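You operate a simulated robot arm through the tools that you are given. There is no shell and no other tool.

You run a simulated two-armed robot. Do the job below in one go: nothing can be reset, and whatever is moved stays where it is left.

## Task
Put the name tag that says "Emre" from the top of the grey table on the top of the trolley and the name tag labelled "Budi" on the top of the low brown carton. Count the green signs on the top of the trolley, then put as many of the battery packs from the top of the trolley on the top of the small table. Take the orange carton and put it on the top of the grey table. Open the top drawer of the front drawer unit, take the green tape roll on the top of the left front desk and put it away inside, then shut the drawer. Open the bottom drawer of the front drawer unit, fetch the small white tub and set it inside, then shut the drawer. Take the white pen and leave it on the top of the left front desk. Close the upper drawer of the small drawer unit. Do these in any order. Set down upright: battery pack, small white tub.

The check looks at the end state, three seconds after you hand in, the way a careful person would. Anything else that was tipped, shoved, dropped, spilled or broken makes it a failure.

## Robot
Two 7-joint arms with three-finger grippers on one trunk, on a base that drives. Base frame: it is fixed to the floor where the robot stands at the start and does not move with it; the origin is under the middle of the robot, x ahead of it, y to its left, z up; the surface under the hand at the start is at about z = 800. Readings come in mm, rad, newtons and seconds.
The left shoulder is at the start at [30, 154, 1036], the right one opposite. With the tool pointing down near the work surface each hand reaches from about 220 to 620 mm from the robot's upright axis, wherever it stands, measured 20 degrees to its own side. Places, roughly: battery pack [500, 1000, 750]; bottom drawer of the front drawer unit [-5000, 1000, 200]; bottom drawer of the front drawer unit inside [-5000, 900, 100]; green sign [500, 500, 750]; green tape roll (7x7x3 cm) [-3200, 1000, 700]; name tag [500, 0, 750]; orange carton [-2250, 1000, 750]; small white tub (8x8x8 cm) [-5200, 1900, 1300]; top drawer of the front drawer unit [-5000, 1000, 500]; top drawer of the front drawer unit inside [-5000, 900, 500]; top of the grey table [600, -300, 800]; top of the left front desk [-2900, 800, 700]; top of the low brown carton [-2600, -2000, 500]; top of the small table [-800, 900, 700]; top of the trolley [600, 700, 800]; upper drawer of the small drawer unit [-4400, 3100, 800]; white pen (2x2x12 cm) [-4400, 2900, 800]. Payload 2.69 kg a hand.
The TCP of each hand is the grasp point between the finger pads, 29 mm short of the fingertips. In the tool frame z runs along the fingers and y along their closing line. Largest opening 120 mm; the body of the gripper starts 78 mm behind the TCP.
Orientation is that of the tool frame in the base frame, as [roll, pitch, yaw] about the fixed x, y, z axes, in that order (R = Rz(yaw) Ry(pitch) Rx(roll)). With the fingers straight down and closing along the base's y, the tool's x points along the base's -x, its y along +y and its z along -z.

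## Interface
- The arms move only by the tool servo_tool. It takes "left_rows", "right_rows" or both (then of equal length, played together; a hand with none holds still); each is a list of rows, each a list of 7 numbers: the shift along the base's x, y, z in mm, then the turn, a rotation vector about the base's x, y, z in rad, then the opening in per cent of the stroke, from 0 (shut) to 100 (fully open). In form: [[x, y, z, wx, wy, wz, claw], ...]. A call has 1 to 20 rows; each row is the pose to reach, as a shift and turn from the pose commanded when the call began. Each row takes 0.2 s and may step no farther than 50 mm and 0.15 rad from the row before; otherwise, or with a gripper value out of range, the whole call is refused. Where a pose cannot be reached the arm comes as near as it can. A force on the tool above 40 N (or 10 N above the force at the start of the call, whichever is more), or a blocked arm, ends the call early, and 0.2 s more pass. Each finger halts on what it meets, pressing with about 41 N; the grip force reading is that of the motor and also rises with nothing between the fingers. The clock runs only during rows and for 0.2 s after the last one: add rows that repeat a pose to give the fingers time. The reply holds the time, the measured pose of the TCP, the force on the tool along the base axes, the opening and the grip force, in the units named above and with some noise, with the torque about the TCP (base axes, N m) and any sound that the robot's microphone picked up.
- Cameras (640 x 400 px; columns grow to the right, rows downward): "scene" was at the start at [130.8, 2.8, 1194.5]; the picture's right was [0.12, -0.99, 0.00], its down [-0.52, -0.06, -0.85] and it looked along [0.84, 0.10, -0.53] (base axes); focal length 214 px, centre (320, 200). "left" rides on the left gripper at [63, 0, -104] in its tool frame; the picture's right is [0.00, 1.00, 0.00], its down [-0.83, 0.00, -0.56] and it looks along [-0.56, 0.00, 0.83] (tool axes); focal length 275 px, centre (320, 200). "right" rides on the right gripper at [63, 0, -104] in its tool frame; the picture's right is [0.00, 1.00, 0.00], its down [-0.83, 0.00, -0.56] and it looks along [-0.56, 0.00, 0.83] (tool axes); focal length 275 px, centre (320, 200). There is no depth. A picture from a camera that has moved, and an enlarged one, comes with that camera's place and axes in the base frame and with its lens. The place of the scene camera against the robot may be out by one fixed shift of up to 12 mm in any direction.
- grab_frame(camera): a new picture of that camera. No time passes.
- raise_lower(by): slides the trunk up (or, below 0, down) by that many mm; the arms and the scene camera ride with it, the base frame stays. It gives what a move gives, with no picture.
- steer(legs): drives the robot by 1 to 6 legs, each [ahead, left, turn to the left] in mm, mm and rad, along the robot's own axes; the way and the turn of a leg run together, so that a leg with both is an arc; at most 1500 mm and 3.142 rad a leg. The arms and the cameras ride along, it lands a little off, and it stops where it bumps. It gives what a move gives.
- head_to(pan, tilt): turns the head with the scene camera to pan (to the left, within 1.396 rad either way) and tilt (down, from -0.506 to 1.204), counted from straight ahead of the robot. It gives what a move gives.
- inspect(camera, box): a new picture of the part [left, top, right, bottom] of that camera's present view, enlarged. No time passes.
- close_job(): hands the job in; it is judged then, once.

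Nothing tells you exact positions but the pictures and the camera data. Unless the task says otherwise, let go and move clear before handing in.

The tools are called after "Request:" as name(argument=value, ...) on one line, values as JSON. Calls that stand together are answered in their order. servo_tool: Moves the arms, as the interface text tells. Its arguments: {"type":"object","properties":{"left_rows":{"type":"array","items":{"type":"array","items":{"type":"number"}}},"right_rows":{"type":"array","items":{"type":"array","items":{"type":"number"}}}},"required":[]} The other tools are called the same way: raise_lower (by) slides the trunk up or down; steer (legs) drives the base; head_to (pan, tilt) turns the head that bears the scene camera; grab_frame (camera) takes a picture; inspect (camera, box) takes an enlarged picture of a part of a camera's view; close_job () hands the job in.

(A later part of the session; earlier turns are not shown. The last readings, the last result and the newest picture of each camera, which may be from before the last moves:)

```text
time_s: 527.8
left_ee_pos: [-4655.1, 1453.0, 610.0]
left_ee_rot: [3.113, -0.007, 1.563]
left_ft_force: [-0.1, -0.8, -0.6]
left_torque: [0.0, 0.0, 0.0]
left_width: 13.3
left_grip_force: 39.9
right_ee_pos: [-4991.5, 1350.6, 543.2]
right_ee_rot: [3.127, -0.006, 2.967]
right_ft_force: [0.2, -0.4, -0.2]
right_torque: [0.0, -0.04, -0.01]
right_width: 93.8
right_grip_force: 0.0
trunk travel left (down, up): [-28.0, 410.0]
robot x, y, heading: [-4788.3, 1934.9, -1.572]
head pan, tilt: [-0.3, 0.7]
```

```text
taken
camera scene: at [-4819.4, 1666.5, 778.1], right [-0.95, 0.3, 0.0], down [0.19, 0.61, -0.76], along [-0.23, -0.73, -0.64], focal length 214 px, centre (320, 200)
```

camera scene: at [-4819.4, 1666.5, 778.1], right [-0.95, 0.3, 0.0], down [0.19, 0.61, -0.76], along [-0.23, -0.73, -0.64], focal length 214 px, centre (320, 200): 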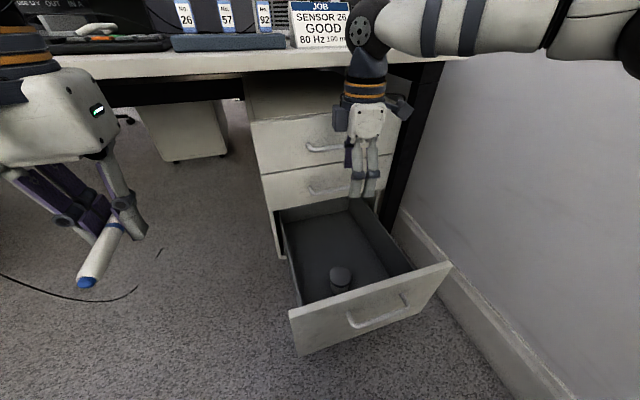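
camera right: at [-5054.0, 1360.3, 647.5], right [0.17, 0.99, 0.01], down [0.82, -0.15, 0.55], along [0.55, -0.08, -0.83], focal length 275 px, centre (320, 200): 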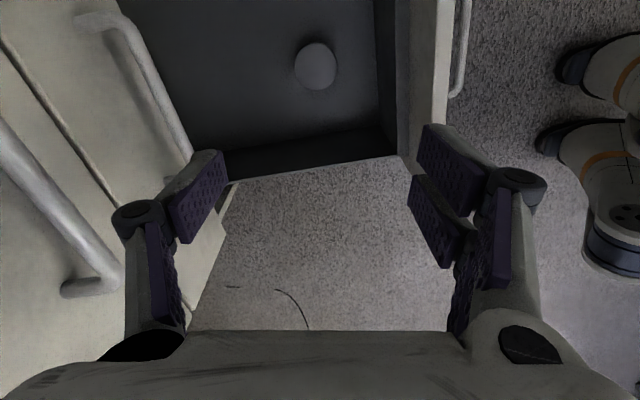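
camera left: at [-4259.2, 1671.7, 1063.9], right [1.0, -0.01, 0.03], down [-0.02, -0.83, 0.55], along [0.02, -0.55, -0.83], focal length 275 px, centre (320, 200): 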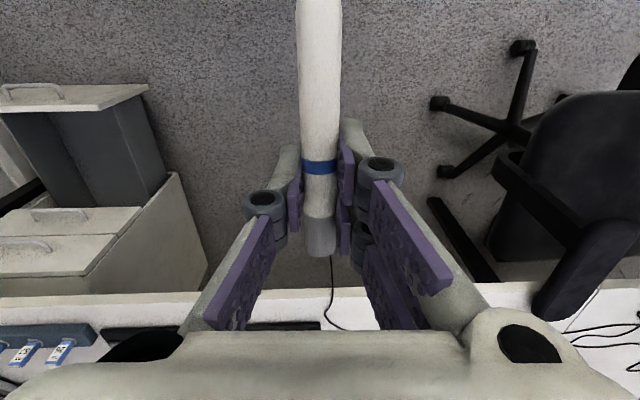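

The tub stands upright in the drawer. To shut it gently I back off, straighten the right hand's yaw and pitch it forward as before.

Request:
steer(legs=[[-310, 0, 0]])

Request:
servo_tool(right_rows=[[0, 0, -5, 0, 0, -0.14, 50], [0, 0, -10, 0, 0, -0.28, 20], [0, 0, -15, 0, 0, -0.42, 0], [0, 0, -20, 0, 0, -0.56, 0], [0, 0, -25, 0, 0, -0.7, 0], [0, 0, -30, 0, 0, -0.84, 0], [0, 0, -35, 0, 0, -0.98, 0], [0, 0, -40, 0, 0, -1.12, 0], [0, 0, -45, 0, 0, -1.26, 0], [0, 0, -50, 0, 0, -1.395, 0]])

Request:
servo_tool(right_rows=[[0, -5, -10, -0.14, 0, 0, 0], [0, -10, -25, -0.28, 0, 0, 0], [0, -15, -40, -0.42, 0, 0, 0], [0, -20, -60, -0.56, 0, 0, 0], [0, -25, -80, -0.7, 0, 0, 0], [0, -30, -105, -0.84, 0, 0, 0], [0, -35, -130, -0.98, 0, 0, 0], [0, -40, -155, -1.08, 0, 0, 0], [0, -40, -170, -1.08, 0, 0, 0]])

Request:
grab_frame(camera="right")

Request:
grab_frame(camera="scene")

```text
time_s: 529.8
left_ee_pos: [-4653.7, 1757.9, 610.1]
left_ee_rot: [3.112, -0.007, 1.561]
left_ft_force: [-0.2, 0.5, -0.4]
left_torque: [0.0, 0.03, -0.01]
left_width: 13.3
left_grip_force: 39.5
right_ee_pos: [-4989.2, 1655.0, 541.4]
right_ee_rot: [3.13, -0.004, 2.965]
right_ft_force: [-0.1, 0.2, 0.1]
right_torque: [-0.02, -0.01, 0.02]
right_width: 93.7
right_grip_force: 0.1
trunk travel left (down, up): [-28.0, 410.0]
robot x, y, heading: [-4786.8, 2242.8, -1.582]
head pan, tilt: [-0.3, 0.7]
```

```text
time_s: 532.0
left_ee_pos: [-4653.5, 1757.4, 610.1]
left_ee_rot: [3.114, -0.007, 1.562]
left_ft_force: [0.8, -0.5, -0.8]
left_torque: [-0.01, 0.02, -0.02]
left_width: 13.4
left_grip_force: 39.9
right_ee_pos: [-4990.2, 1654.5, 491.6]
right_ee_rot: [3.129, -0.005, 1.567]
right_ft_force: [-0.1, -0.1, -0.5]
right_torque: [0.01, 0.0, 0.01]
right_width: 0.3
right_grip_force: 28.0
trunk travel left (down, up): [-28.0, 410.0]
robot x, y, heading: [-4787.0, 2241.8, -1.577]
head pan, tilt: [-0.3, 0.7]
```

```text
time_s: 534.0
left_ee_pos: [-4652.2, 1757.8, 609.7]
left_ee_rot: [3.114, -0.008, 1.561]
left_ft_force: [-0.2, -0.3, 0.4]
left_torque: [0.0, 0.01, 0.03]
left_width: 13.5
left_grip_force: 39.9
right_ee_pos: [-4989.2, 1621.6, 370.7]
right_ee_rot: [3.128, 0.905, 1.572]
right_ft_force: [-0.2, 0.0, -0.5]
right_torque: [0.0, -0.05, 0.03]
right_width: 0.0
right_grip_force: 29.1
right hand out of reach, approached as far as the arm can: row 7, 8, 9
trunk travel left (down, up): [-28.0, 410.0]
robot x, y, heading: [-4788.4, 2240.4, -1.579]
head pan, tilt: [-0.3, 0.7]
```

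```text
taken
camera right: at [-4991.7, 1743.6, 388.0], right [1.0, 0.01, 0.0], down [0.0, -0.08, 1.0], along [0.01, -1.0, -0.08], focal length 275 px, centre (320, 200)
```

right: 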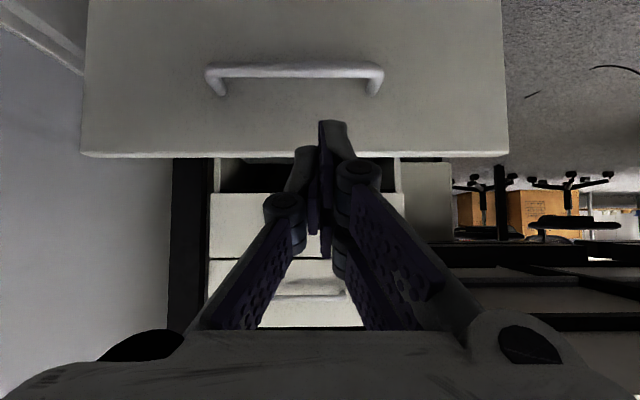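

```text
taken
camera scene: at [-4817.4, 1971.3, 778.1], right [-0.95, 0.3, 0.0], down [0.19, 0.61, -0.76], along [-0.23, -0.73, -0.64], focal length 214 px, centre (320, 200)
```

scene: 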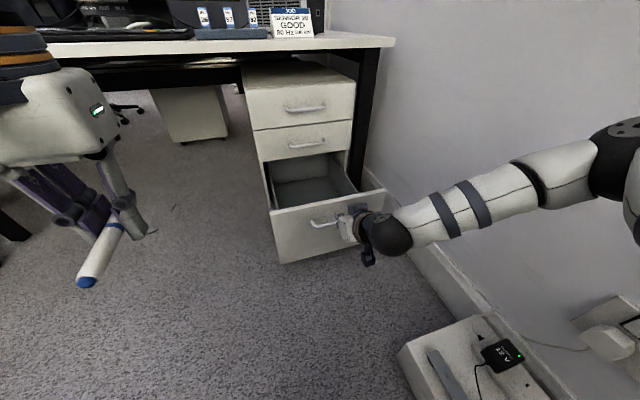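

I set the tips at z≈303, between the bar and the panel's top edge, then push slowly.

Request:
servo_tool(right_rows=[[0, -10, -15, 0, 0, 0, 0], [0, -20, -30, 0, 0, 0, 0], [0, -30, -45, 0, 0, 0, 0], [0, -35, -50, 0, 0, 0, 0], [0, -35, -50, 0, 0, 0, 0]])

Request:
grab_frame(camera="right")

```text
time_s: 535.2
left_ee_pos: [-4654.5, 1758.9, 610.2]
left_ee_rot: [3.113, -0.005, 1.561]
left_ft_force: [-0.6, -0.1, -0.2]
left_torque: [-0.01, -0.05, -0.03]
left_width: 13.2
left_grip_force: 39.7
right_ee_pos: [-5007.6, 1599.7, 351.9]
right_ee_rot: [3.129, 0.9, 1.57]
right_ft_force: [0.6, 0.3, -0.3]
right_torque: [0.0, -0.05, 0.0]
right_width: 0.0
right_grip_force: 27.9
right hand out of reach, approached as far as the arm can: row 1, 2, 3, 4, 5
trunk travel left (down, up): [-28.0, 410.0]
robot x, y, heading: [-4788.9, 2237.1, -1.579]
head pan, tilt: [-0.3, 0.7]
```

```text
taken
camera right: at [-5009.8, 1721.3, 368.1], right [1.0, 0.01, 0.0], down [0.0, -0.08, 1.0], along [0.01, -1.0, -0.08], focal length 275 px, centre (320, 200)
```

right: 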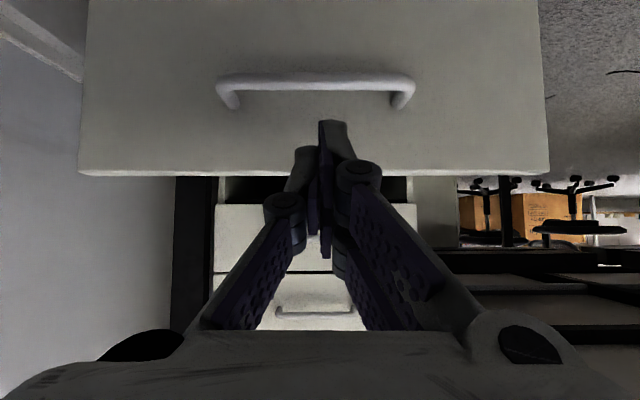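

The arm is limited here, so I use the remaining trunk travel (-27 mm) to lower the tips.

Request:
raise_lower(by=-27)

Request:
servo_tool(right_rows=[[0, -10, -2, 0, 0, 0, 0], [0, -20, -5, 0, 0, 0, 0], [0, -20, -5, 0, 0, 0, 0]])

Request:
grab_frame(camera="right")

```text
time_s: 536.0
left_ee_pos: [-4653.3, 1758.2, 582.6]
left_ee_rot: [3.11, -0.006, 1.562]
left_ft_force: [-1.0, 0.4, 0.4]
left_torque: [0.01, 0.0, 0.01]
left_width: 13.2
left_grip_force: 40.1
right_ee_pos: [-5007.2, 1597.3, 333.2]
right_ee_rot: [3.128, 0.896, 1.57]
right_ft_force: [-0.9, 0.1, 0.4]
right_torque: [0.01, 0.01, 0.03]
right_width: 0.0
right_grip_force: 28.5
trunk travel left (down, up): [-1.0, 437.0]
robot x, y, heading: [-4785.7, 2241.6, -1.575]
head pan, tilt: [-0.3, 0.7]
```

```text
time_s: 536.8
left_ee_pos: [-4654.1, 1757.9, 583.5]
left_ee_rot: [3.114, -0.007, 1.563]
left_ft_force: [-0.7, 1.0, -0.3]
left_torque: [-0.02, -0.01, -0.01]
left_width: 13.4
left_grip_force: 40.3
right_ee_pos: [-5009.2, 1576.5, 329.0]
right_ee_rot: [3.13, 0.897, 1.572]
right_ft_force: [0.1, -0.6, -0.3]
right_torque: [0.01, 0.02, -0.03]
right_width: 0.1
right_grip_force: 28.1
trunk travel left (down, up): [-1.0, 437.0]
robot x, y, heading: [-4788.3, 2236.9, -1.579]
head pan, tilt: [-0.3, 0.7]
```

```text
taken
camera right: at [-5010.3, 1697.9, 345.4], right [1.0, 0.01, 0.0], down [0.0, -0.08, 1.0], along [0.01, -1.0, -0.08], focal length 275 px, centre (320, 200)
```

right: 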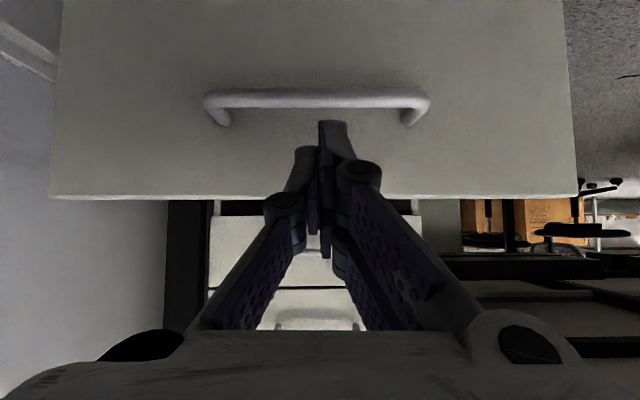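

The tips are at z≈311, above the bar. I push slowly with the arm so the tub inside isn't jolted.

Request:
servo_tool(right_rows=[[0, -15, 0, 0, 0, 0, 0], [0, -30, 0, 0, 0, 0, 0], [0, -42, 0, 0, 0, 0, 0], [0, -52, 0, 0, 0, 0, 0], [0, -60, 0, 0, 0, 0, 0], [0, -68, 0, 0, 0, 0, 0], [0, -76, 0, 0, 0, 0, 0], [0, -84, 0, 0, 0, 0, 0], [0, -92, 0, 0, 0, 0, 0], [0, -100, 0, 0, 0, 0, 0], [0, -108, 0, 0, 0, 0, 0], [0, -116, 0, 0, 0, 0, 0], [0, -124, 0, 0, 0, 0, 0], [0, -132, 0, 0, 0, 0, 0], [0, -140, 0, 0, 0, 0, 0], [0, -148, 0, 0, 0, 0, 0], [0, -156, 0, 0, 0, 0, 0], [0, -164, 0, 0, 0, 0, 0]])

Request:
grab_frame(camera="right")

Request:
grab_frame(camera="scene")

```text
time_s: 540.5
left_ee_pos: [-4653.4, 1757.7, 583.8]
left_ee_rot: [3.114, -0.006, 1.563]
left_ft_force: [0.8, 0.2, -0.4]
left_torque: [0.02, 0.01, 0.01]
left_width: 13.4
left_grip_force: 40.5
right_ee_pos: [-5007.0, 1410.7, 328.0]
right_ee_rot: [3.128, 0.896, 1.57]
right_ft_force: [0.3, 0.5, -0.5]
right_torque: [0.01, 0.01, -0.03]
right_width: 0.1
right_grip_force: 28.3
trunk travel left (down, up): [-1.0, 437.0]
robot x, y, heading: [-4782.6, 2240.3, -1.581]
head pan, tilt: [-0.3, 0.7]
```

```text
taken
camera right: at [-5009.5, 1533.2, 344.7], right [1.0, 0.01, 0.01], down [0.0, -0.08, 1.0], along [0.01, -1.0, -0.08], focal length 275 px, centre (320, 200)
```

right: 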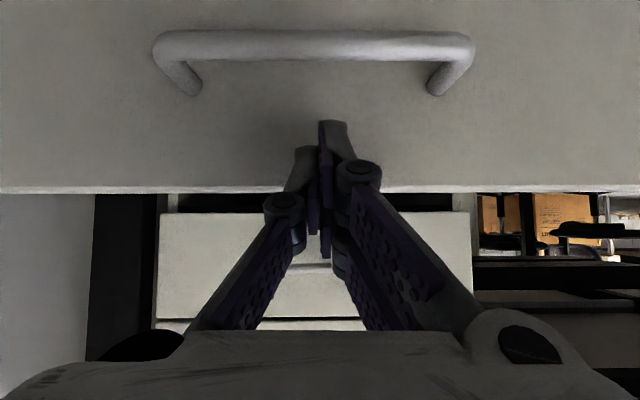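

```text
taken
camera scene: at [-4817.4, 1967.5, 759.9], right [-0.95, 0.3, 0.0], down [0.19, 0.61, -0.76], along [-0.23, -0.73, -0.64], focal length 214 px, centre (320, 200)
```

scene: 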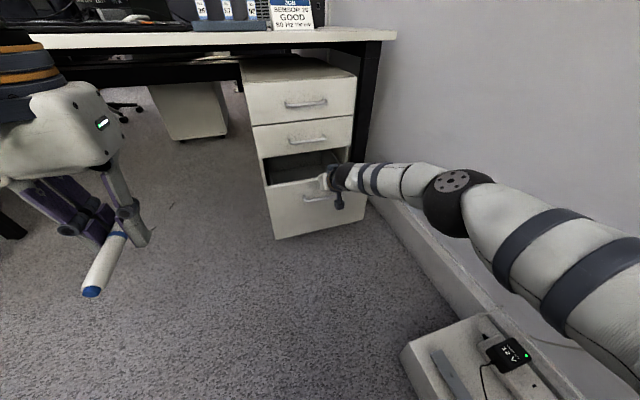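

I retract the arm, drive the base closer without pushing, and then continue with the arm.

Request:
servo_tool(right_rows=[[0, 40, 0, 0, 0, 0, 0], [0, 80, 0, 0, 0, 0, 0], [0, 120, 0, 0, 0, 0, 0], [0, 160, 0, 0, 0, 0, 0], [0, 165, 0, 0, 0, 0, 0]])

Request:
steer(legs=[[150, 0, 0]])

Request:
servo_tool(right_rows=[[0, -12, 0, 0, 0, 0, 0], [0, -22, 0, 0, 0, 0, 0], [0, -30, 0, 0, 0, 0, 0], [0, -38, 0, 0, 0, 0, 0], [0, -46, 0, 0, 0, 0, 0], [0, -54, 0, 0, 0, 0, 0], [0, -62, 0, 0, 0, 0, 0], [0, -70, 0, 0, 0, 0, 0], [0, -78, 0, 0, 0, 0, 0], [0, -86, 0, 0, 0, 0, 0], [0, -94, 0, 0, 0, 0, 0], [0, -102, 0, 0, 0, 0, 0], [0, -110, 0, 0, 0, 0, 0], [0, -118, 0, 0, 0, 0, 0], [0, -126, 0, 0, 0, 0, 0], [0, -134, 0, 0, 0, 0, 0], [0, -142, 0, 0, 0, 0, 0], [0, -150, 0, 0, 0, 0, 0]])

Request:
grab_frame(camera="right")

Request:
grab_frame(camera="scene")

```text
time_s: 541.8
left_ee_pos: [-4653.5, 1758.3, 582.9]
left_ee_rot: [3.114, -0.007, 1.562]
left_ft_force: [0.9, 0.4, -0.6]
left_torque: [-0.01, 0.0, -0.01]
left_width: 13.5
left_grip_force: 40.1
right_ee_pos: [-5006.4, 1579.1, 331.8]
right_ee_rot: [3.128, 0.897, 1.57]
right_ft_force: [-1.0, -0.3, -0.1]
right_torque: [-0.01, 0.0, 0.02]
right_width: 0.0
right_grip_force: 28.1
trunk travel left (down, up): [-1.0, 437.0]
robot x, y, heading: [-4784.7, 2240.1, -1.579]
head pan, tilt: [-0.3, 0.7]
```

```text
time_s: 543.1
left_ee_pos: [-4657.8, 1608.2, 582.5]
left_ee_rot: [3.115, -0.007, 1.557]
left_ft_force: [0.3, 0.5, -0.8]
left_torque: [0.03, -0.01, 0.0]
left_width: 13.2
left_grip_force: 40.4
right_ee_pos: [-5009.5, 1430.2, 330.8]
right_ee_rot: [3.129, 0.896, 1.564]
right_ft_force: [0.1, 0.0, -0.8]
right_torque: [0.01, -0.02, -0.02]
right_width: 0.0
right_grip_force: 28.5
trunk travel left (down, up): [-1.0, 437.0]
robot x, y, heading: [-4787.1, 2091.4, -1.583]
head pan, tilt: [-0.3, 0.7]
```

```text
time_s: 546.9
left_ee_pos: [-4657.2, 1607.1, 584.0]
left_ee_rot: [3.112, -0.005, 1.556]
left_ft_force: [0.4, -0.9, 0.0]
left_torque: [-0.04, 0.0, 0.0]
left_width: 13.3
left_grip_force: 39.9
right_ee_pos: [-5009.2, 1280.9, 329.0]
right_ee_rot: [3.129, 0.894, 1.567]
right_ft_force: [-1.0, 0.8, -0.1]
right_torque: [-0.01, 0.01, 0.04]
right_width: 0.0
right_grip_force: 28.7
trunk travel left (down, up): [-1.0, 437.0]
robot x, y, heading: [-4787.9, 2088.1, -1.582]
head pan, tilt: [-0.3, 0.7]
```

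```text
taken
camera right: at [-5010.8, 1401.5, 346.0], right [1.0, 0.01, 0.0], down [0.0, -0.09, 1.0], along [0.01, -1.0, -0.09], focal length 275 px, centre (320, 200)
```

right: 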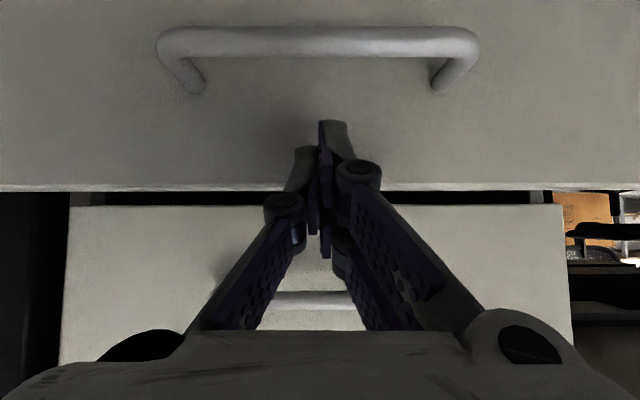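

```text
taken
camera scene: at [-4820.1, 1818.4, 759.9], right [-0.95, 0.31, 0.0], down [0.2, 0.61, -0.76], along [-0.23, -0.73, -0.64], focal length 214 px, centre (320, 200)
```

scene: 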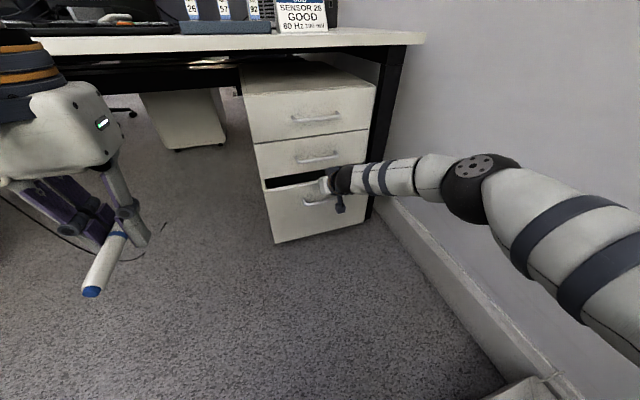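

About 80 mm remain. One more retract–advance–push cycle.

Request:
servo_tool(right_rows=[[0, 40, 0, 0, 0, 0, 0], [0, 80, 0, 0, 0, 0, 0], [0, 115, 0, 0, 0, 0, 0]])

Request:
steer(legs=[[100, 0, 0.01]])

Request:
servo_tool(right_rows=[[0, -10, 0, 0, 0, 0, 0], [0, -20, 0, 0, 0, 0, 0], [0, -28, 0, 0, 0, 0, 0], [0, -36, 0, 0, 0, 0, 0], [0, -44, 0, 0, 0, 0, 0], [0, -52, 0, 0, 0, 0, 0], [0, -60, 0, 0, 0, 0, 0], [0, -68, 0, 0, 0, 0, 0], [0, -75, 0, 0, 0, 0, 0], [0, -82, 0, 0, 0, 0, 0], [0, -88, 0, 0, 0, 0, 0], [0, -94, 0, 0, 0, 0, 0], [0, -98, 0, 0, 0, 0, 0], [0, -102, 0, 0, 0, 0, 0]])

Request:
grab_frame(camera="right")

Request:
inspect(camera="scene", box=[220, 40, 420, 260])

```text
time_s: 547.7
left_ee_pos: [-4655.9, 1608.2, 583.3]
left_ee_rot: [3.113, -0.007, 1.557]
left_ft_force: [0.4, 0.2, 0.4]
left_torque: [0.01, 0.02, 0.02]
left_width: 13.5
left_grip_force: 40.2
right_ee_pos: [-5010.1, 1394.4, 332.1]
right_ee_rot: [3.129, 0.898, 1.565]
right_ft_force: [1.7, -1.6, 0.2]
right_torque: [0.02, 0.04, -0.02]
right_width: 0.0
right_grip_force: 28.4
trunk travel left (down, up): [-1.0, 437.0]
robot x, y, heading: [-4786.7, 2094.9, -1.583]
head pan, tilt: [-0.3, 0.7]
```

```text
time_s: 548.9
left_ee_pos: [-4653.8, 1509.0, 583.7]
left_ee_rot: [3.114, -0.005, 1.568]
left_ft_force: [-0.1, 0.4, -0.2]
left_torque: [-0.01, 0.01, 0.02]
left_width: 13.5
left_grip_force: 40.0
right_ee_pos: [-5004.0, 1290.8, 331.5]
right_ee_rot: [3.129, 0.897, 1.575]
right_ft_force: [-0.2, -0.5, 0.4]
right_torque: [-0.04, 0.02, -0.04]
right_width: 0.3
right_grip_force: 28.4
trunk travel left (down, up): [-1.0, 437.0]
robot x, y, heading: [-4786.4, 1990.0, -1.577]
head pan, tilt: [-0.3, 0.7]
```

```text
time_s: 551.1
left_ee_pos: [-4654.4, 1511.3, 583.8]
left_ee_rot: [3.112, -0.005, 1.565]
left_ft_force: [-0.9, -0.3, 0.8]
left_torque: [0.0, -0.01, 0.0]
left_width: 13.2
left_grip_force: 40.2
right_ee_pos: [-5001.9, 1213.7, 330.6]
right_ee_rot: [3.126, 0.892, 1.576]
right_ft_force: [-0.8, 20.9, 9.9]
right_torque: [-0.34, -0.07, 0.03]
right_width: 0.0
right_grip_force: 28.4
trunk travel left (down, up): [-1.0, 437.0]
robot x, y, heading: [-4786.4, 1993.3, -1.571]
head pan, tilt: [-0.3, 0.7]
stopped in row 11 (right hand): the force on the tool passed its limit at 55 N (the readings are from after the stop); the commanded pose is now the measured one
```

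```text
taken
camera right: at [-5005.9, 1335.3, 346.8], right [1.0, 0.02, 0.01], down [0.0, -0.09, 1.0], along [0.02, -1.0, -0.09], focal length 275 px, centre (320, 200)
```

right: 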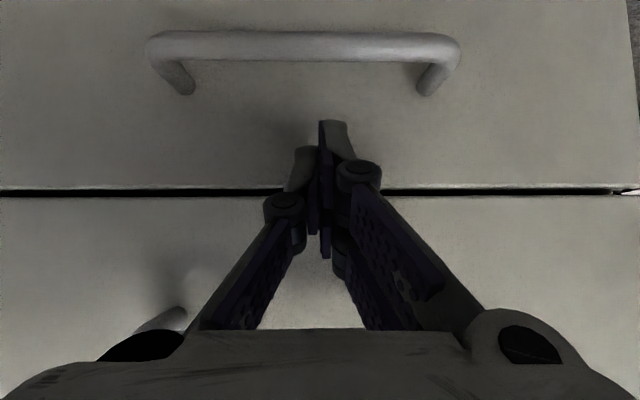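

```text
1.82 times, centred on (320, 150) of scene
camera zoom: at [-4818.5, 1719.7, 760.4], right [-0.95, 0.3, 0.0], down [0.19, 0.61, -0.77], along [-0.23, -0.73, -0.64], focal length 390 px, centre (320, 291)
```

zoom: 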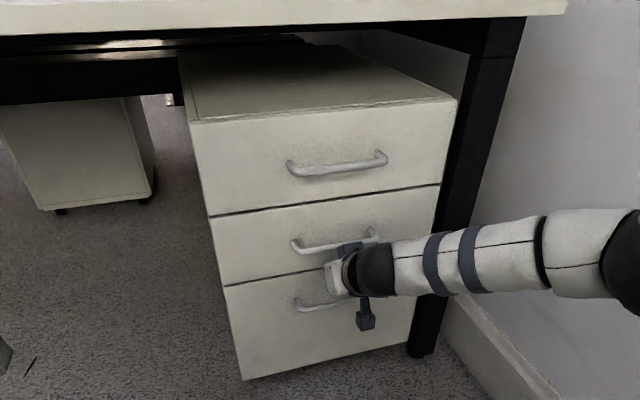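

The force rise shows the bottom drawer is shut, flush with the others. I retract straight back and check from farther away.

Request:
servo_tool(right_rows=[[0, 15, 0, 0, 0, 0, 0], [0, 45, 0, 0, 0, 0, 0], [0, 85, 0, 0, 0, 0, 0], [0, 125, 0, 0, 0, 0, 0]])

Request:
steer(legs=[[-150, 200, 0]])

Request:
head_to(pan=-0.5, tilt=0.4)

Request:
grab_frame(camera="scene")

Request:
inspect(camera="scene", box=[240, 100, 440, 300])

```text
time_s: 552.1
left_ee_pos: [-4653.5, 1510.0, 584.5]
left_ee_rot: [3.112, -0.007, 1.565]
left_ft_force: [-0.1, -0.1, 0.9]
left_torque: [-0.01, 0.03, -0.01]
left_width: 13.6
left_grip_force: 40.5
right_ee_pos: [-5001.6, 1337.0, 329.1]
right_ee_rot: [3.127, 0.891, 1.574]
right_ft_force: [-0.1, 0.1, 0.4]
right_torque: [0.0, -0.01, -0.03]
right_width: 0.0
right_grip_force: 28.8
trunk travel left (down, up): [-1.0, 437.0]
robot x, y, heading: [-4786.2, 1987.3, -1.57]
head pan, tilt: [-0.3, 0.7]
```

```text
time_s: 554.3
left_ee_pos: [-4454.8, 1662.8, 583.4]
left_ee_rot: [3.112, -0.006, 1.567]
left_ft_force: [-0.4, -0.2, -0.7]
left_torque: [-0.01, 0.0, -0.03]
left_width: 13.4
left_grip_force: 39.4
right_ee_pos: [-4802.7, 1488.0, 330.2]
right_ee_rot: [3.127, 0.89, 1.578]
right_ft_force: [0.2, 1.1, 0.0]
right_torque: [0.03, 0.0, 0.0]
right_width: 0.0
right_grip_force: 28.8
trunk travel left (down, up): [-1.0, 437.0]
robot x, y, heading: [-4591.8, 2147.2, -1.568]
head pan, tilt: [-0.3, 0.7]
```

```text
time_s: 555.1
left_ee_pos: [-4455.6, 1661.9, 583.3]
left_ee_rot: [3.111, -0.006, 1.566]
left_ft_force: [-0.1, -0.1, -0.2]
left_torque: [-0.02, -0.04, -0.04]
left_width: 13.3
left_grip_force: 39.9
right_ee_pos: [-4802.2, 1487.4, 328.7]
right_ee_rot: [3.127, 0.891, 1.578]
right_ft_force: [-0.9, 0.3, -1.1]
right_torque: [-0.04, -0.01, 0.05]
right_width: 0.2
right_grip_force: 29.0
trunk travel left (down, up): [-1.0, 437.0]
robot x, y, heading: [-4592.8, 2142.3, -1.569]
head pan, tilt: [-0.499, 0.4]
```

```text
taken
camera scene: at [-4638.8, 1870.7, 786.7], right [-0.88, 0.48, 0.0], down [0.19, 0.34, -0.92], along [-0.44, -0.81, -0.39], focal length 214 px, centre (320, 200)
```

scene: 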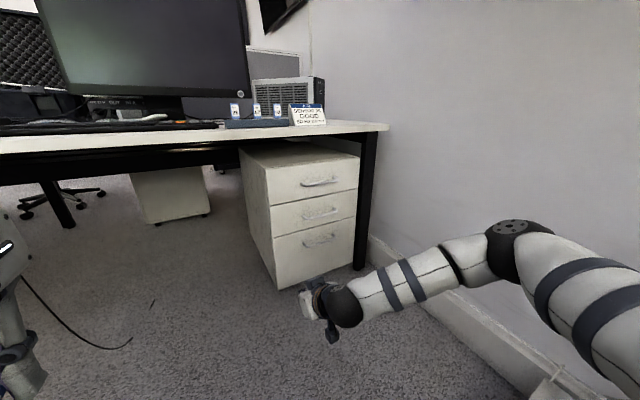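

```text
2.00 times, centred on (340, 200) of scene
camera zoom: at [-4638.8, 1870.7, 786.7], right [-0.88, 0.48, 0.0], down [0.19, 0.34, -0.92], along [-0.44, -0.81, -0.39], focal length 429 px, centre (280, 200)
```

zoom: 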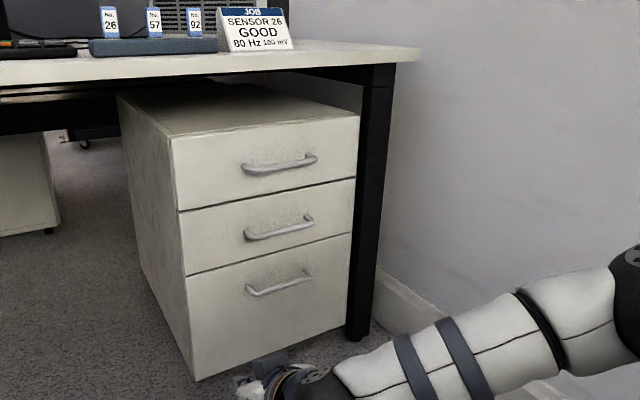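

All three drawers are flush. Last item: the pen. I drive clear of the wall, raise the trunk and tuck the right hand in.

Request:
steer(legs=[[0, 400, 0]])

Request:
raise_lower(by=390)

Request:
servo_tool(right_rows=[[3, 20, 0, 0.1, 0, 0, 0], [6, 45, 0, 0.2, 0, 0, 0], [9, 70, 0, 0.3, 0, 0, 20], [12, 95, 0, 0.4, 0, 0, 30], [15, 120, 0, 0.5, 0, 0, 30], [18, 145, 0, 0.6, 0, 0, 30], [21, 170, 0, 0.7, 0, 0, 30], [24, 195, 0, 0.8, 0, 0, 30], [27, 220, 0, 0.89, 0, 0, 30]])

Request:
grab_frame(camera="scene")

Request:
grab_frame(camera="left")

```text
time_s: 558.6
left_ee_pos: [-4073.6, 1658.0, 583.8]
left_ee_rot: [3.112, -0.006, 1.555]
left_ft_force: [0.8, -0.2, -0.2]
left_torque: [0.07, -0.03, -0.01]
left_width: 13.4
left_grip_force: 40.3
right_ee_pos: [-4423.6, 1488.8, 328.1]
right_ee_rot: [3.128, 0.89, 1.566]
right_ft_force: [0.7, -0.2, 0.4]
right_torque: [0.02, 0.02, 0.0]
right_width: 0.2
right_grip_force: 28.4
trunk travel left (down, up): [-1.0, 437.0]
robot x, y, heading: [-4205.0, 2138.0, -1.583]
head pan, tilt: [-0.499, 0.4]
```

```text
time_s: 562.4
left_ee_pos: [-4073.6, 1658.1, 973.5]
left_ee_rot: [3.111, -0.007, 1.557]
left_ft_force: [0.6, 0.1, -0.5]
left_torque: [0.01, -0.01, 0.0]
left_width: 13.5
left_grip_force: 39.8
right_ee_pos: [-4422.3, 1488.8, 718.5]
right_ee_rot: [3.127, 0.89, 1.565]
right_ft_force: [0.9, 0.0, 1.3]
right_torque: [0.0, 0.02, 0.03]
right_width: 0.0
right_grip_force: 28.8
trunk travel left (down, up): [-391.0, 47.0]
robot x, y, heading: [-4204.8, 2141.2, -1.586]
head pan, tilt: [-0.499, 0.4]
```

```text
time_s: 564.4
left_ee_pos: [-4073.6, 1657.9, 974.0]
left_ee_rot: [3.113, -0.006, 1.556]
left_ft_force: [0.2, -0.3, -0.4]
left_torque: [-0.03, 0.03, -0.02]
left_width: 13.5
left_grip_force: 39.9
right_ee_pos: [-4394.2, 1707.1, 719.9]
right_ee_rot: [3.13, 0.0, 1.568]
right_ft_force: [-0.5, -0.4, -0.1]
right_torque: [0.02, 0.02, -0.02]
right_width: 35.9
right_grip_force: 0.0
trunk travel left (down, up): [-391.0, 47.0]
robot x, y, heading: [-4206.7, 2138.5, -1.583]
head pan, tilt: [-0.499, 0.4]
```

```text
taken
camera scene: at [-4253.3, 1999.5, 1198.0], right [-0.87, 0.49, 0.0], down [0.19, 0.34, -0.92], along [-0.45, -0.8, -0.39], focal length 214 px, centre (320, 200)
```

scene: 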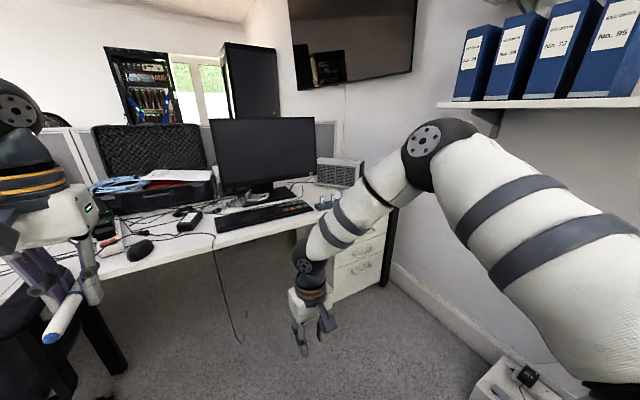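

```text
taken
camera left: at [-4075.9, 1720.4, 1077.1], right [1.0, -0.02, 0.03], down [-0.03, -0.83, 0.55], along [0.01, -0.55, -0.83], focal length 275 px, centre (320, 200)
```

left: 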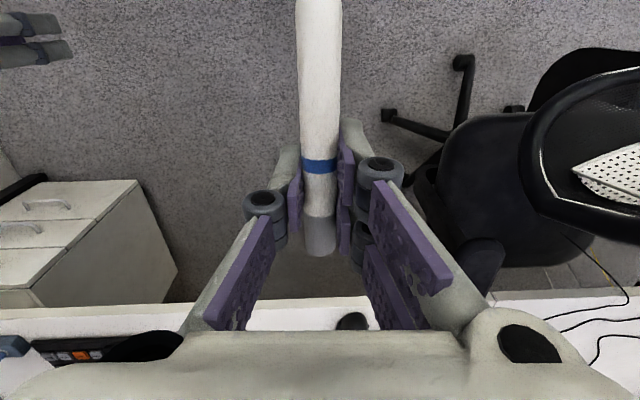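

I raise the right hand, then drive along the aisle to the near end of the left front desk, where the orange carton used to be.

Request:
servo_tool(right_rows=[[0, 0, 45, 0, 0, 0, 30], [0, 0, 90, 0, 0, 0, 30], [0, 0, 135, 0, 0, 0, 30], [0, 0, 180, 0, 0, 0, 30], [0, 0, 225, 0, 0, 0, 30]])

Request:
steer(legs=[[0, 0, 1.583], [1200, 0, 0], [660, 0, 0], [0, 0, -1.571]])

Request:
head_to(pan=0.1, tilt=0.5)

Request:
grab_frame(camera="scene")

```text
time_s: 565.6
left_ee_pos: [-4073.9, 1657.5, 974.1]
left_ee_rot: [3.112, -0.006, 1.555]
left_ft_force: [0.1, 0.2, -1.1]
left_torque: [-0.04, -0.01, 0.02]
left_width: 13.2
left_grip_force: 39.8
right_ee_pos: [-4398.0, 1710.5, 944.7]
right_ee_rot: [3.129, 0.0, 1.567]
right_ft_force: [0.1, -0.1, 0.5]
right_torque: [0.01, -0.05, -0.01]
right_width: 36.0
right_grip_force: 0.0
trunk travel left (down, up): [-391.0, 47.0]
robot x, y, heading: [-4204.6, 2139.4, -1.587]
head pan, tilt: [-0.499, 0.4]
```

```text
time_s: 582.5
left_ee_pos: [-2257.0, 1552.1, 973.0]
left_ee_rot: [3.113, -0.006, 1.492]
left_ft_force: [0.7, -0.3, -0.3]
left_torque: [-0.01, -0.02, 0.0]
left_width: 13.6
left_grip_force: 40.4
right_ee_pos: [-2576.0, 1624.2, 944.0]
right_ee_rot: [3.132, 0.0, 1.504]
right_ft_force: [0.2, -0.2, -0.3]
right_torque: [0.0, 0.0, -0.02]
right_width: 36.0
right_grip_force: 0.1
trunk travel left (down, up): [-391.0, 47.0]
robot x, y, heading: [-2352.6, 2041.9, -1.65]
head pan, tilt: [-0.499, 0.4]
```

```text
time_s: 583.5
left_ee_pos: [-2256.3, 1551.5, 972.4]
left_ee_rot: [3.112, -0.007, 1.492]
left_ft_force: [0.0, 0.5, 0.0]
left_torque: [0.01, 0.02, -0.01]
left_width: 13.7
left_grip_force: 39.7
right_ee_pos: [-2576.4, 1625.5, 944.9]
right_ee_rot: [3.132, 0.0, 1.504]
right_ft_force: [0.7, -0.6, -0.2]
right_torque: [0.03, 0.05, -0.03]
right_width: 36.3
right_grip_force: 0.1
trunk travel left (down, up): [-391.0, 47.0]
robot x, y, heading: [-2356.7, 2039.6, -1.644]
head pan, tilt: [0.099, 0.499]
```

```text
taken
camera scene: at [-2360.5, 1891.0, 1188.8], right [-1.0, -0.02, 0.0], down [-0.01, 0.48, -0.88], along [0.02, -0.88, -0.48], focal length 214 px, centre (320, 200)
```

scene: 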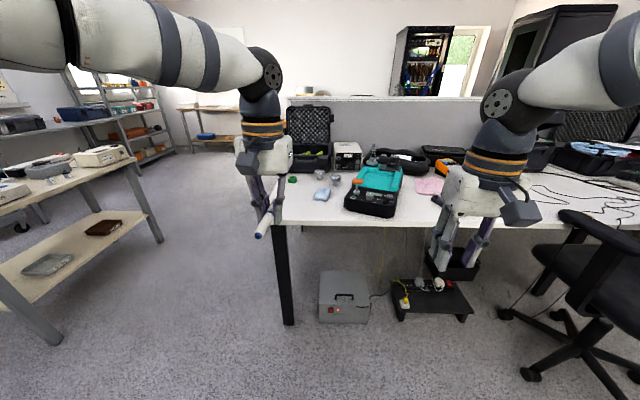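

The desk end is clear where the carton was. I straighten, drive up, and bring the pen over about (-2235, 1095).

Request:
steer(legs=[[0, 0, 0.074], [440, 0, 0]])

Request:
grab_frame(camera="left")

Request:
grab_frame(camera="scene")

```text
time_s: 586.7
left_ee_pos: [-2221.8, 1112.5, 973.6]
left_ee_rot: [3.112, -0.007, 1.566]
left_ft_force: [-0.5, -0.9, -1.0]
left_torque: [0.02, 0.01, -0.01]
left_width: 13.4
left_grip_force: 39.9
right_ee_pos: [-2546.6, 1161.8, 944.6]
right_ee_rot: [3.132, 0.0, 1.575]
right_ft_force: [-0.5, -0.3, 0.9]
right_torque: [0.01, 0.02, -0.02]
right_width: 35.7
right_grip_force: 0.0
trunk travel left (down, up): [-391.0, 47.0]
robot x, y, heading: [-2358.6, 1597.1, -1.574]
head pan, tilt: [0.099, 0.499]
```

```text
taken
camera left: at [-2225.0, 1176.1, 1076.9], right [1.0, -0.01, 0.03], down [-0.02, -0.83, 0.55], along [0.02, -0.55, -0.83], focal length 275 px, centre (320, 200)
```

left: 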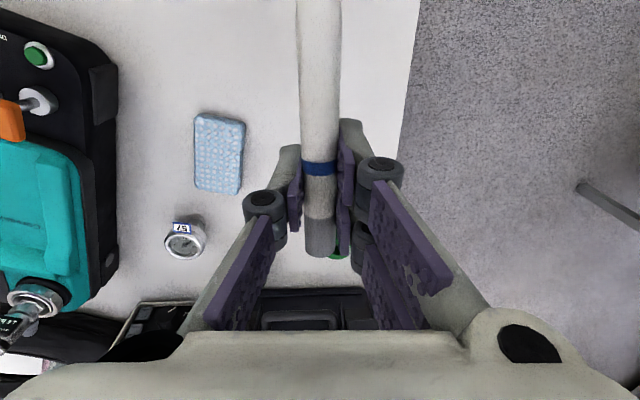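

```text
taken
camera scene: at [-2351.8, 1444.1, 1188.7], right [-1.0, -0.1, 0.0], down [-0.05, 0.48, -0.88], along [0.08, -0.87, -0.48], focal length 214 px, centre (320, 200)
```

scene: 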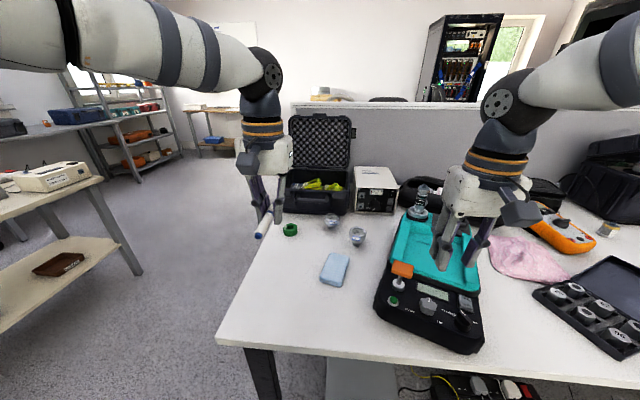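

The spot beside the blue pad is clear. I lower the pen there, slowing near the desk.

Request:
servo_tool(left_rows=[[-5, -6, -45, 0, 0, 0, 5], [-10, -12, -90, 0, 0, 0, 5], [-15, -20, -135, 0, 0, 0, 5], [-15, -20, -175, 0.015, 0, 0, 5], [-15, -20, -200, 0.029, 0, 0, 5], [-15, -20, -212, 0.029, 0, 0, 5], [-15, -20, -212, 0.029, 0, 0, 5]])

Request:
grab_frame(camera="left")

Request:
inspect(camera="scene", box=[220, 180, 380, 340])

```text
time_s: 588.3
left_ee_pos: [-2237.3, 1094.0, 760.6]
left_ee_rot: [3.113, -0.035, 1.565]
left_ft_force: [0.5, 0.1, -0.9]
left_torque: [-0.02, 0.02, 0.01]
left_width: 13.5
left_grip_force: 39.9
right_ee_pos: [-2545.9, 1162.6, 944.6]
right_ee_rot: [3.131, 0.002, 1.575]
right_ft_force: [-0.1, 0.1, -0.1]
right_torque: [0.02, 0.01, 0.01]
right_width: 35.8
right_grip_force: 0.1
trunk travel left (down, up): [-391.0, 47.0]
robot x, y, heading: [-2353.6, 1594.1, -1.57]
head pan, tilt: [0.099, 0.499]
```

```text
taken
camera left: at [-2240.5, 1153.8, 865.7], right [1.0, -0.01, 0.03], down [-0.02, -0.85, 0.53], along [0.02, -0.53, -0.85], focal length 275 px, centre (320, 200)
```

left: 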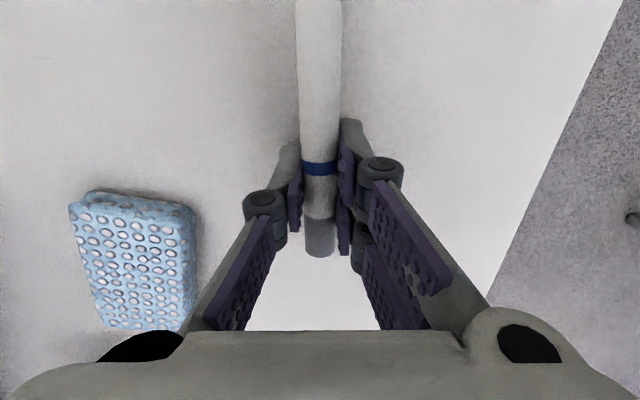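

```text
2.50 times, centred on (300, 260) of scene
camera zoom: at [-2351.8, 1444.5, 1188.8], right [-1.0, -0.1, 0.0], down [-0.05, 0.48, -0.88], along [0.08, -0.87, -0.48], focal length 536 px, centre (370, 50)
```

zoom: 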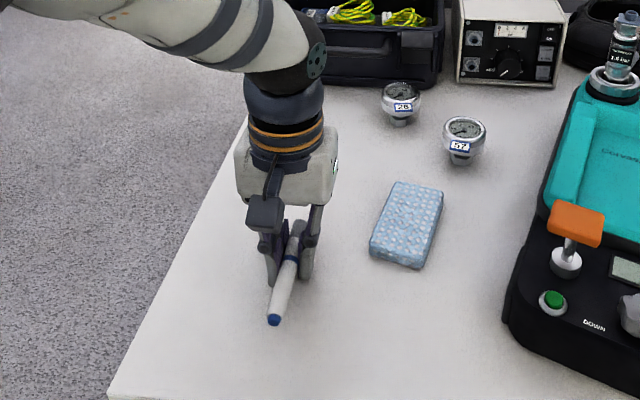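

I tilt the hand slightly so the pen's free end comes down first, then lower in small steps to contact.

Request:
servo_tool(left_rows=[[0, 0, 2, -0.1, 0, 0, 5], [0, 0, 2, -0.2, 0, 0, 5], [0, 0, 0, -0.29, 0, 0, 5], [0, 0, -2, -0.29, 0, 0, 5], [0, 0, -4, -0.29, 0, 0, 5], [0, 0, -6, -0.29, 0, 0, 5], [0, 0, -8, -0.29, 0, 0, 5]])

Request:
inspect(camera="scene", box=[240, 200, 360, 320])

```text
time_s: 589.7
left_ee_pos: [-2236.3, 1093.9, 762.8]
left_ee_rot: [3.11, 0.265, 1.566]
left_ft_force: [-0.1, 13.3, 32.2]
left_torque: [0.96, -0.31, 0.15]
left_width: 13.5
left_grip_force: 40.1
right_ee_pos: [-2547.6, 1165.9, 946.3]
right_ee_rot: [3.129, 0.005, 1.576]
right_ft_force: [-0.4, -0.5, 0.2]
right_torque: [-0.02, 0.01, 0.01]
right_width: 36.0
right_grip_force: 0.1
trunk travel left (down, up): [-391.0, 47.0]
robot x, y, heading: [-2355.7, 1596.1, -1.575]
head pan, tilt: [0.099, 0.499]
stopped in row 7 (left hand): the force on the tool passed its limit at 43 N (the readings are from after the stop); the commanded pose is now the measured one
```

```text
3.33 times, centred on (300, 260) of scene
camera zoom: at [-2352.4, 1448.4, 1189.5], right [-1.0, -0.1, 0.0], down [-0.05, 0.47, -0.88], along [0.08, -0.88, -0.48], focal length 715 px, centre (387, 0)
```

zoom: 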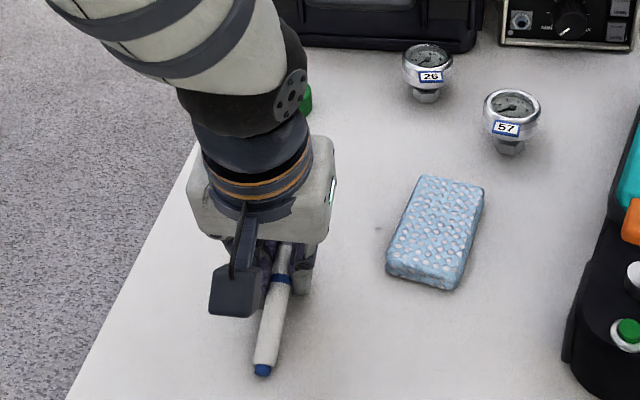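

The pen's end rests on the desk. I level the hand a little while lowering a few more millimetres, then open slightly so the pen settles between the fingers.

Request:
servo_tool(left_rows=[[0, 0, -1, 0.03, 0, 0, 5], [0, 0, -4, 0.05, 0, 0, 5], [0, 0, -6, 0.075, 0, 0, 5], [0, 0, -6, 0.075, 0, 0, 14], [0, 0, -6, 0.075, 0, 0, 18], [0, 0, -6, 0.075, 0, 0, 22], [0, 0, -6, 0.075, 0, 0, 22]])

Request:
grab_frame(camera="left")

Request:
inspect(camera="scene", box=[240, 200, 360, 320])

```text
time_s: 590.2
left_ee_pos: [-2237.1, 1091.8, 761.7]
left_ee_rot: [3.111, 0.234, 1.565]
left_ft_force: [-1.0, 13.2, 28.5]
left_torque: [0.82, -0.29, 0.21]
left_width: 13.4
left_grip_force: 39.6
right_ee_pos: [-2545.1, 1166.0, 946.5]
right_ee_rot: [3.13, 0.003, 1.575]
right_ft_force: [0.4, 0.5, 0.3]
right_torque: [-0.01, 0.01, 0.01]
right_width: 36.0
right_grip_force: 0.0
trunk travel left (down, up): [-391.0, 47.0]
robot x, y, heading: [-2358.4, 1593.5, -1.577]
head pan, tilt: [0.099, 0.499]
stopped in row 2 (left hand): the force on the tool passed its limit at 47 N (the readings are from after the stop); the commanded pose is now the measured one
```

```text
taken
camera left: at [-2239.8, 1178.4, 847.0], right [1.0, 0.0, 0.03], down [-0.02, -0.68, 0.73], along [0.02, -0.73, -0.68], focal length 275 px, centre (320, 200)
```

left: 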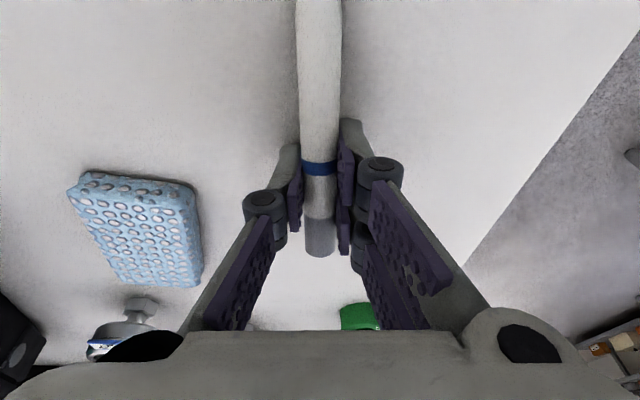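

```text
3.33 times, centred on (300, 260) of scene
camera zoom: at [-2352.4, 1447.9, 1189.1], right [-1.0, -0.1, 0.0], down [-0.05, 0.47, -0.88], along [0.08, -0.88, -0.48], focal length 715 px, centre (387, 0)
```

zoom: 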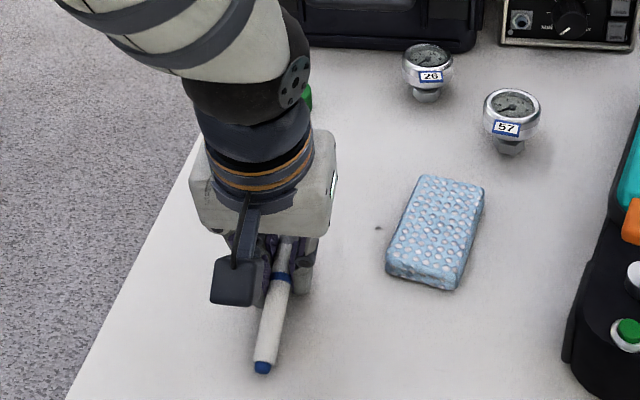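

The end keeps pressing; I level a bit more first and then lower to the fingertip limit before opening.

Request:
servo_tool(left_rows=[[0, 0, 1, 0.07, 0, 0, 5], [0, 0, 0, 0.14, 0, 0, 5], [0, 0, -4, 0.14, 0, 0, 5], [0, 0, -7, 0.14, 0, 0, 5]])

Request:
servo_tool(left_rows=[[0, 0, 0, 0, 0, 0, 13], [0, 0, 0, 0, 0, 0, 16], [0, 0, 0, 0, 0, 0, 20], [0, 0, 0, 0, 0, 0, 22], [0, 0, 0, 0, 0, 0, 22]])

Request:
grab_frame(camera="left")

Request:
inspect(camera="scene", box=[240, 200, 360, 320])

```text
time_s: 591.2
left_ee_pos: [-2237.2, 1089.5, 759.4]
left_ee_rot: [3.112, 0.103, 1.567]
left_ft_force: [0.3, 8.7, 27.2]
left_torque: [0.78, -0.32, 0.0]
left_width: 13.4
left_grip_force: 40.2
right_ee_pos: [-2546.8, 1165.4, 946.1]
right_ee_rot: [3.132, 0.004, 1.577]
right_ft_force: [0.1, 0.5, -0.4]
right_torque: [-0.02, 0.03, 0.0]
right_width: 36.2
right_grip_force: 0.0
trunk travel left (down, up): [-391.0, 47.0]
robot x, y, heading: [-2357.2, 1597.3, -1.575]
head pan, tilt: [0.099, 0.499]
stopped in row 4 (left hand): the force on the tool passed its limit at 45 N (the readings are from after the stop); the commanded pose is now the measured one
```

```text
time_s: 592.4
left_ee_pos: [-2236.4, 1089.3, 759.5]
left_ee_rot: [3.111, 0.102, 1.567]
left_ft_force: [2.6, 1.9, 35.8]
left_torque: [0.59, -0.16, -0.08]
left_width: 29.2
left_grip_force: 6.8
right_ee_pos: [-2546.7, 1164.1, 946.2]
right_ee_rot: [3.13, 0.004, 1.577]
right_ft_force: [0.5, 0.4, 0.4]
right_torque: [0.03, 0.02, 0.02]
right_width: 36.0
right_grip_force: 0.0
trunk travel left (down, up): [-391.0, 47.0]
robot x, y, heading: [-2356.7, 1595.2, -1.577]
head pan, tilt: [0.099, 0.499]
```

```text
taken
camera left: at [-2239.3, 1162.3, 854.2], right [1.0, -0.01, 0.03], down [-0.02, -0.77, 0.64], along [0.02, -0.64, -0.77], focal length 275 px, centre (320, 200)
```

left: 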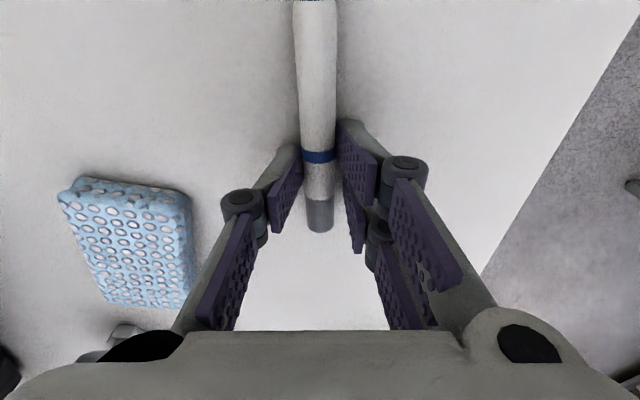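

```text
3.33 times, centred on (300, 260) of scene
camera zoom: at [-2352.1, 1446.9, 1189.2], right [-1.0, -0.1, 0.0], down [-0.05, 0.47, -0.88], along [0.08, -0.88, -0.48], focal length 715 px, centre (387, 0)
```

zoom: 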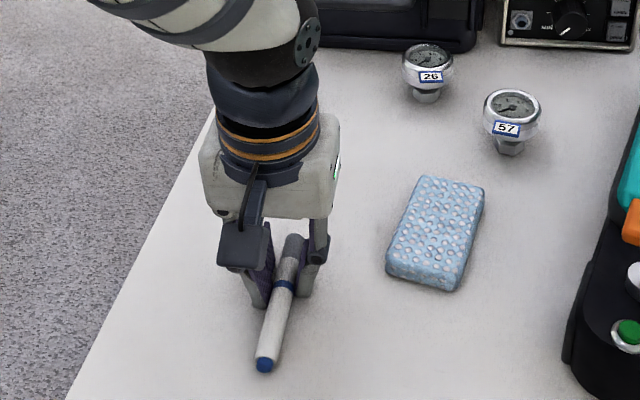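

The pen has settled onto the desk between the fingers. I open a touch more and lift straight up.

Request:
servo_tool(left_rows=[[0, 0, 3, 0, 0, 0, 24], [0, 0, 8, 0, 0, 0, 28], [0, 0, 20, 0, 0, 0, 30], [0, 0, 45, 0, 0, 0, 30], [0, 0, 85, 0, 0, 0, 30], [0, 0, 130, 0, 0, 0, 30], [0, 0, 175, 0, 0, 0, 30], [0, 0, 210, 0, 0, 0, 30]])

Request:
grab_frame(camera="left")

Request:
inspect(camera="scene", box=[240, 200, 360, 320])

```text
time_s: 594.2
left_ee_pos: [-2234.8, 1089.0, 967.8]
left_ee_rot: [3.113, 0.099, 1.566]
left_ft_force: [-0.2, -0.5, 0.2]
left_torque: [-0.04, 0.04, 0.01]
left_width: 36.1
left_grip_force: 0.1
right_ee_pos: [-2546.8, 1163.8, 945.1]
right_ee_rot: [3.132, 0.004, 1.577]
right_ft_force: [0.0, -1.2, 0.2]
right_torque: [-0.01, 0.01, 0.02]
right_width: 35.8
right_grip_force: 0.0
trunk travel left (down, up): [-391.0, 47.0]
robot x, y, heading: [-2357.4, 1595.0, -1.576]
head pan, tilt: [0.099, 0.499]
```

```text
taken
camera left: at [-2237.0, 1161.7, 1063.9], right [1.0, -0.01, 0.03], down [-0.02, -0.77, 0.63], along [0.02, -0.63, -0.77], focal length 275 px, centre (320, 200)
```

left: 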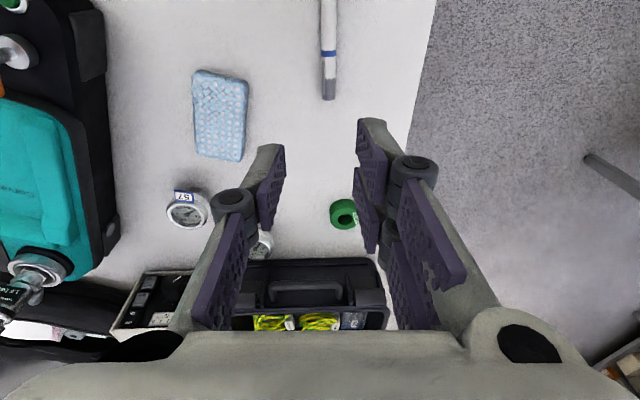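

```text
3.33 times, centred on (300, 260) of scene
camera zoom: at [-2351.8, 1444.7, 1188.8], right [-1.0, -0.1, 0.0], down [-0.05, 0.48, -0.88], along [0.08, -0.87, -0.48], focal length 715 px, centre (387, 0)
```

zoom: 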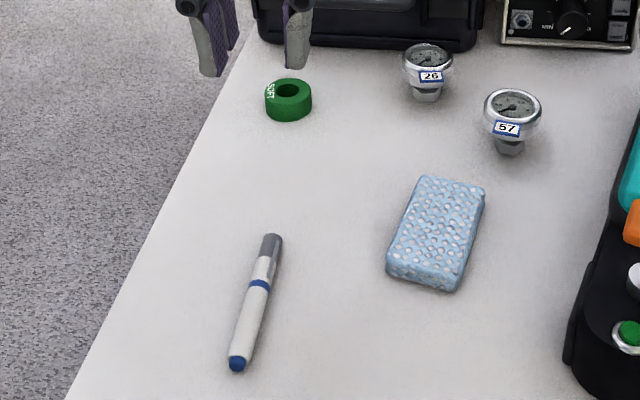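

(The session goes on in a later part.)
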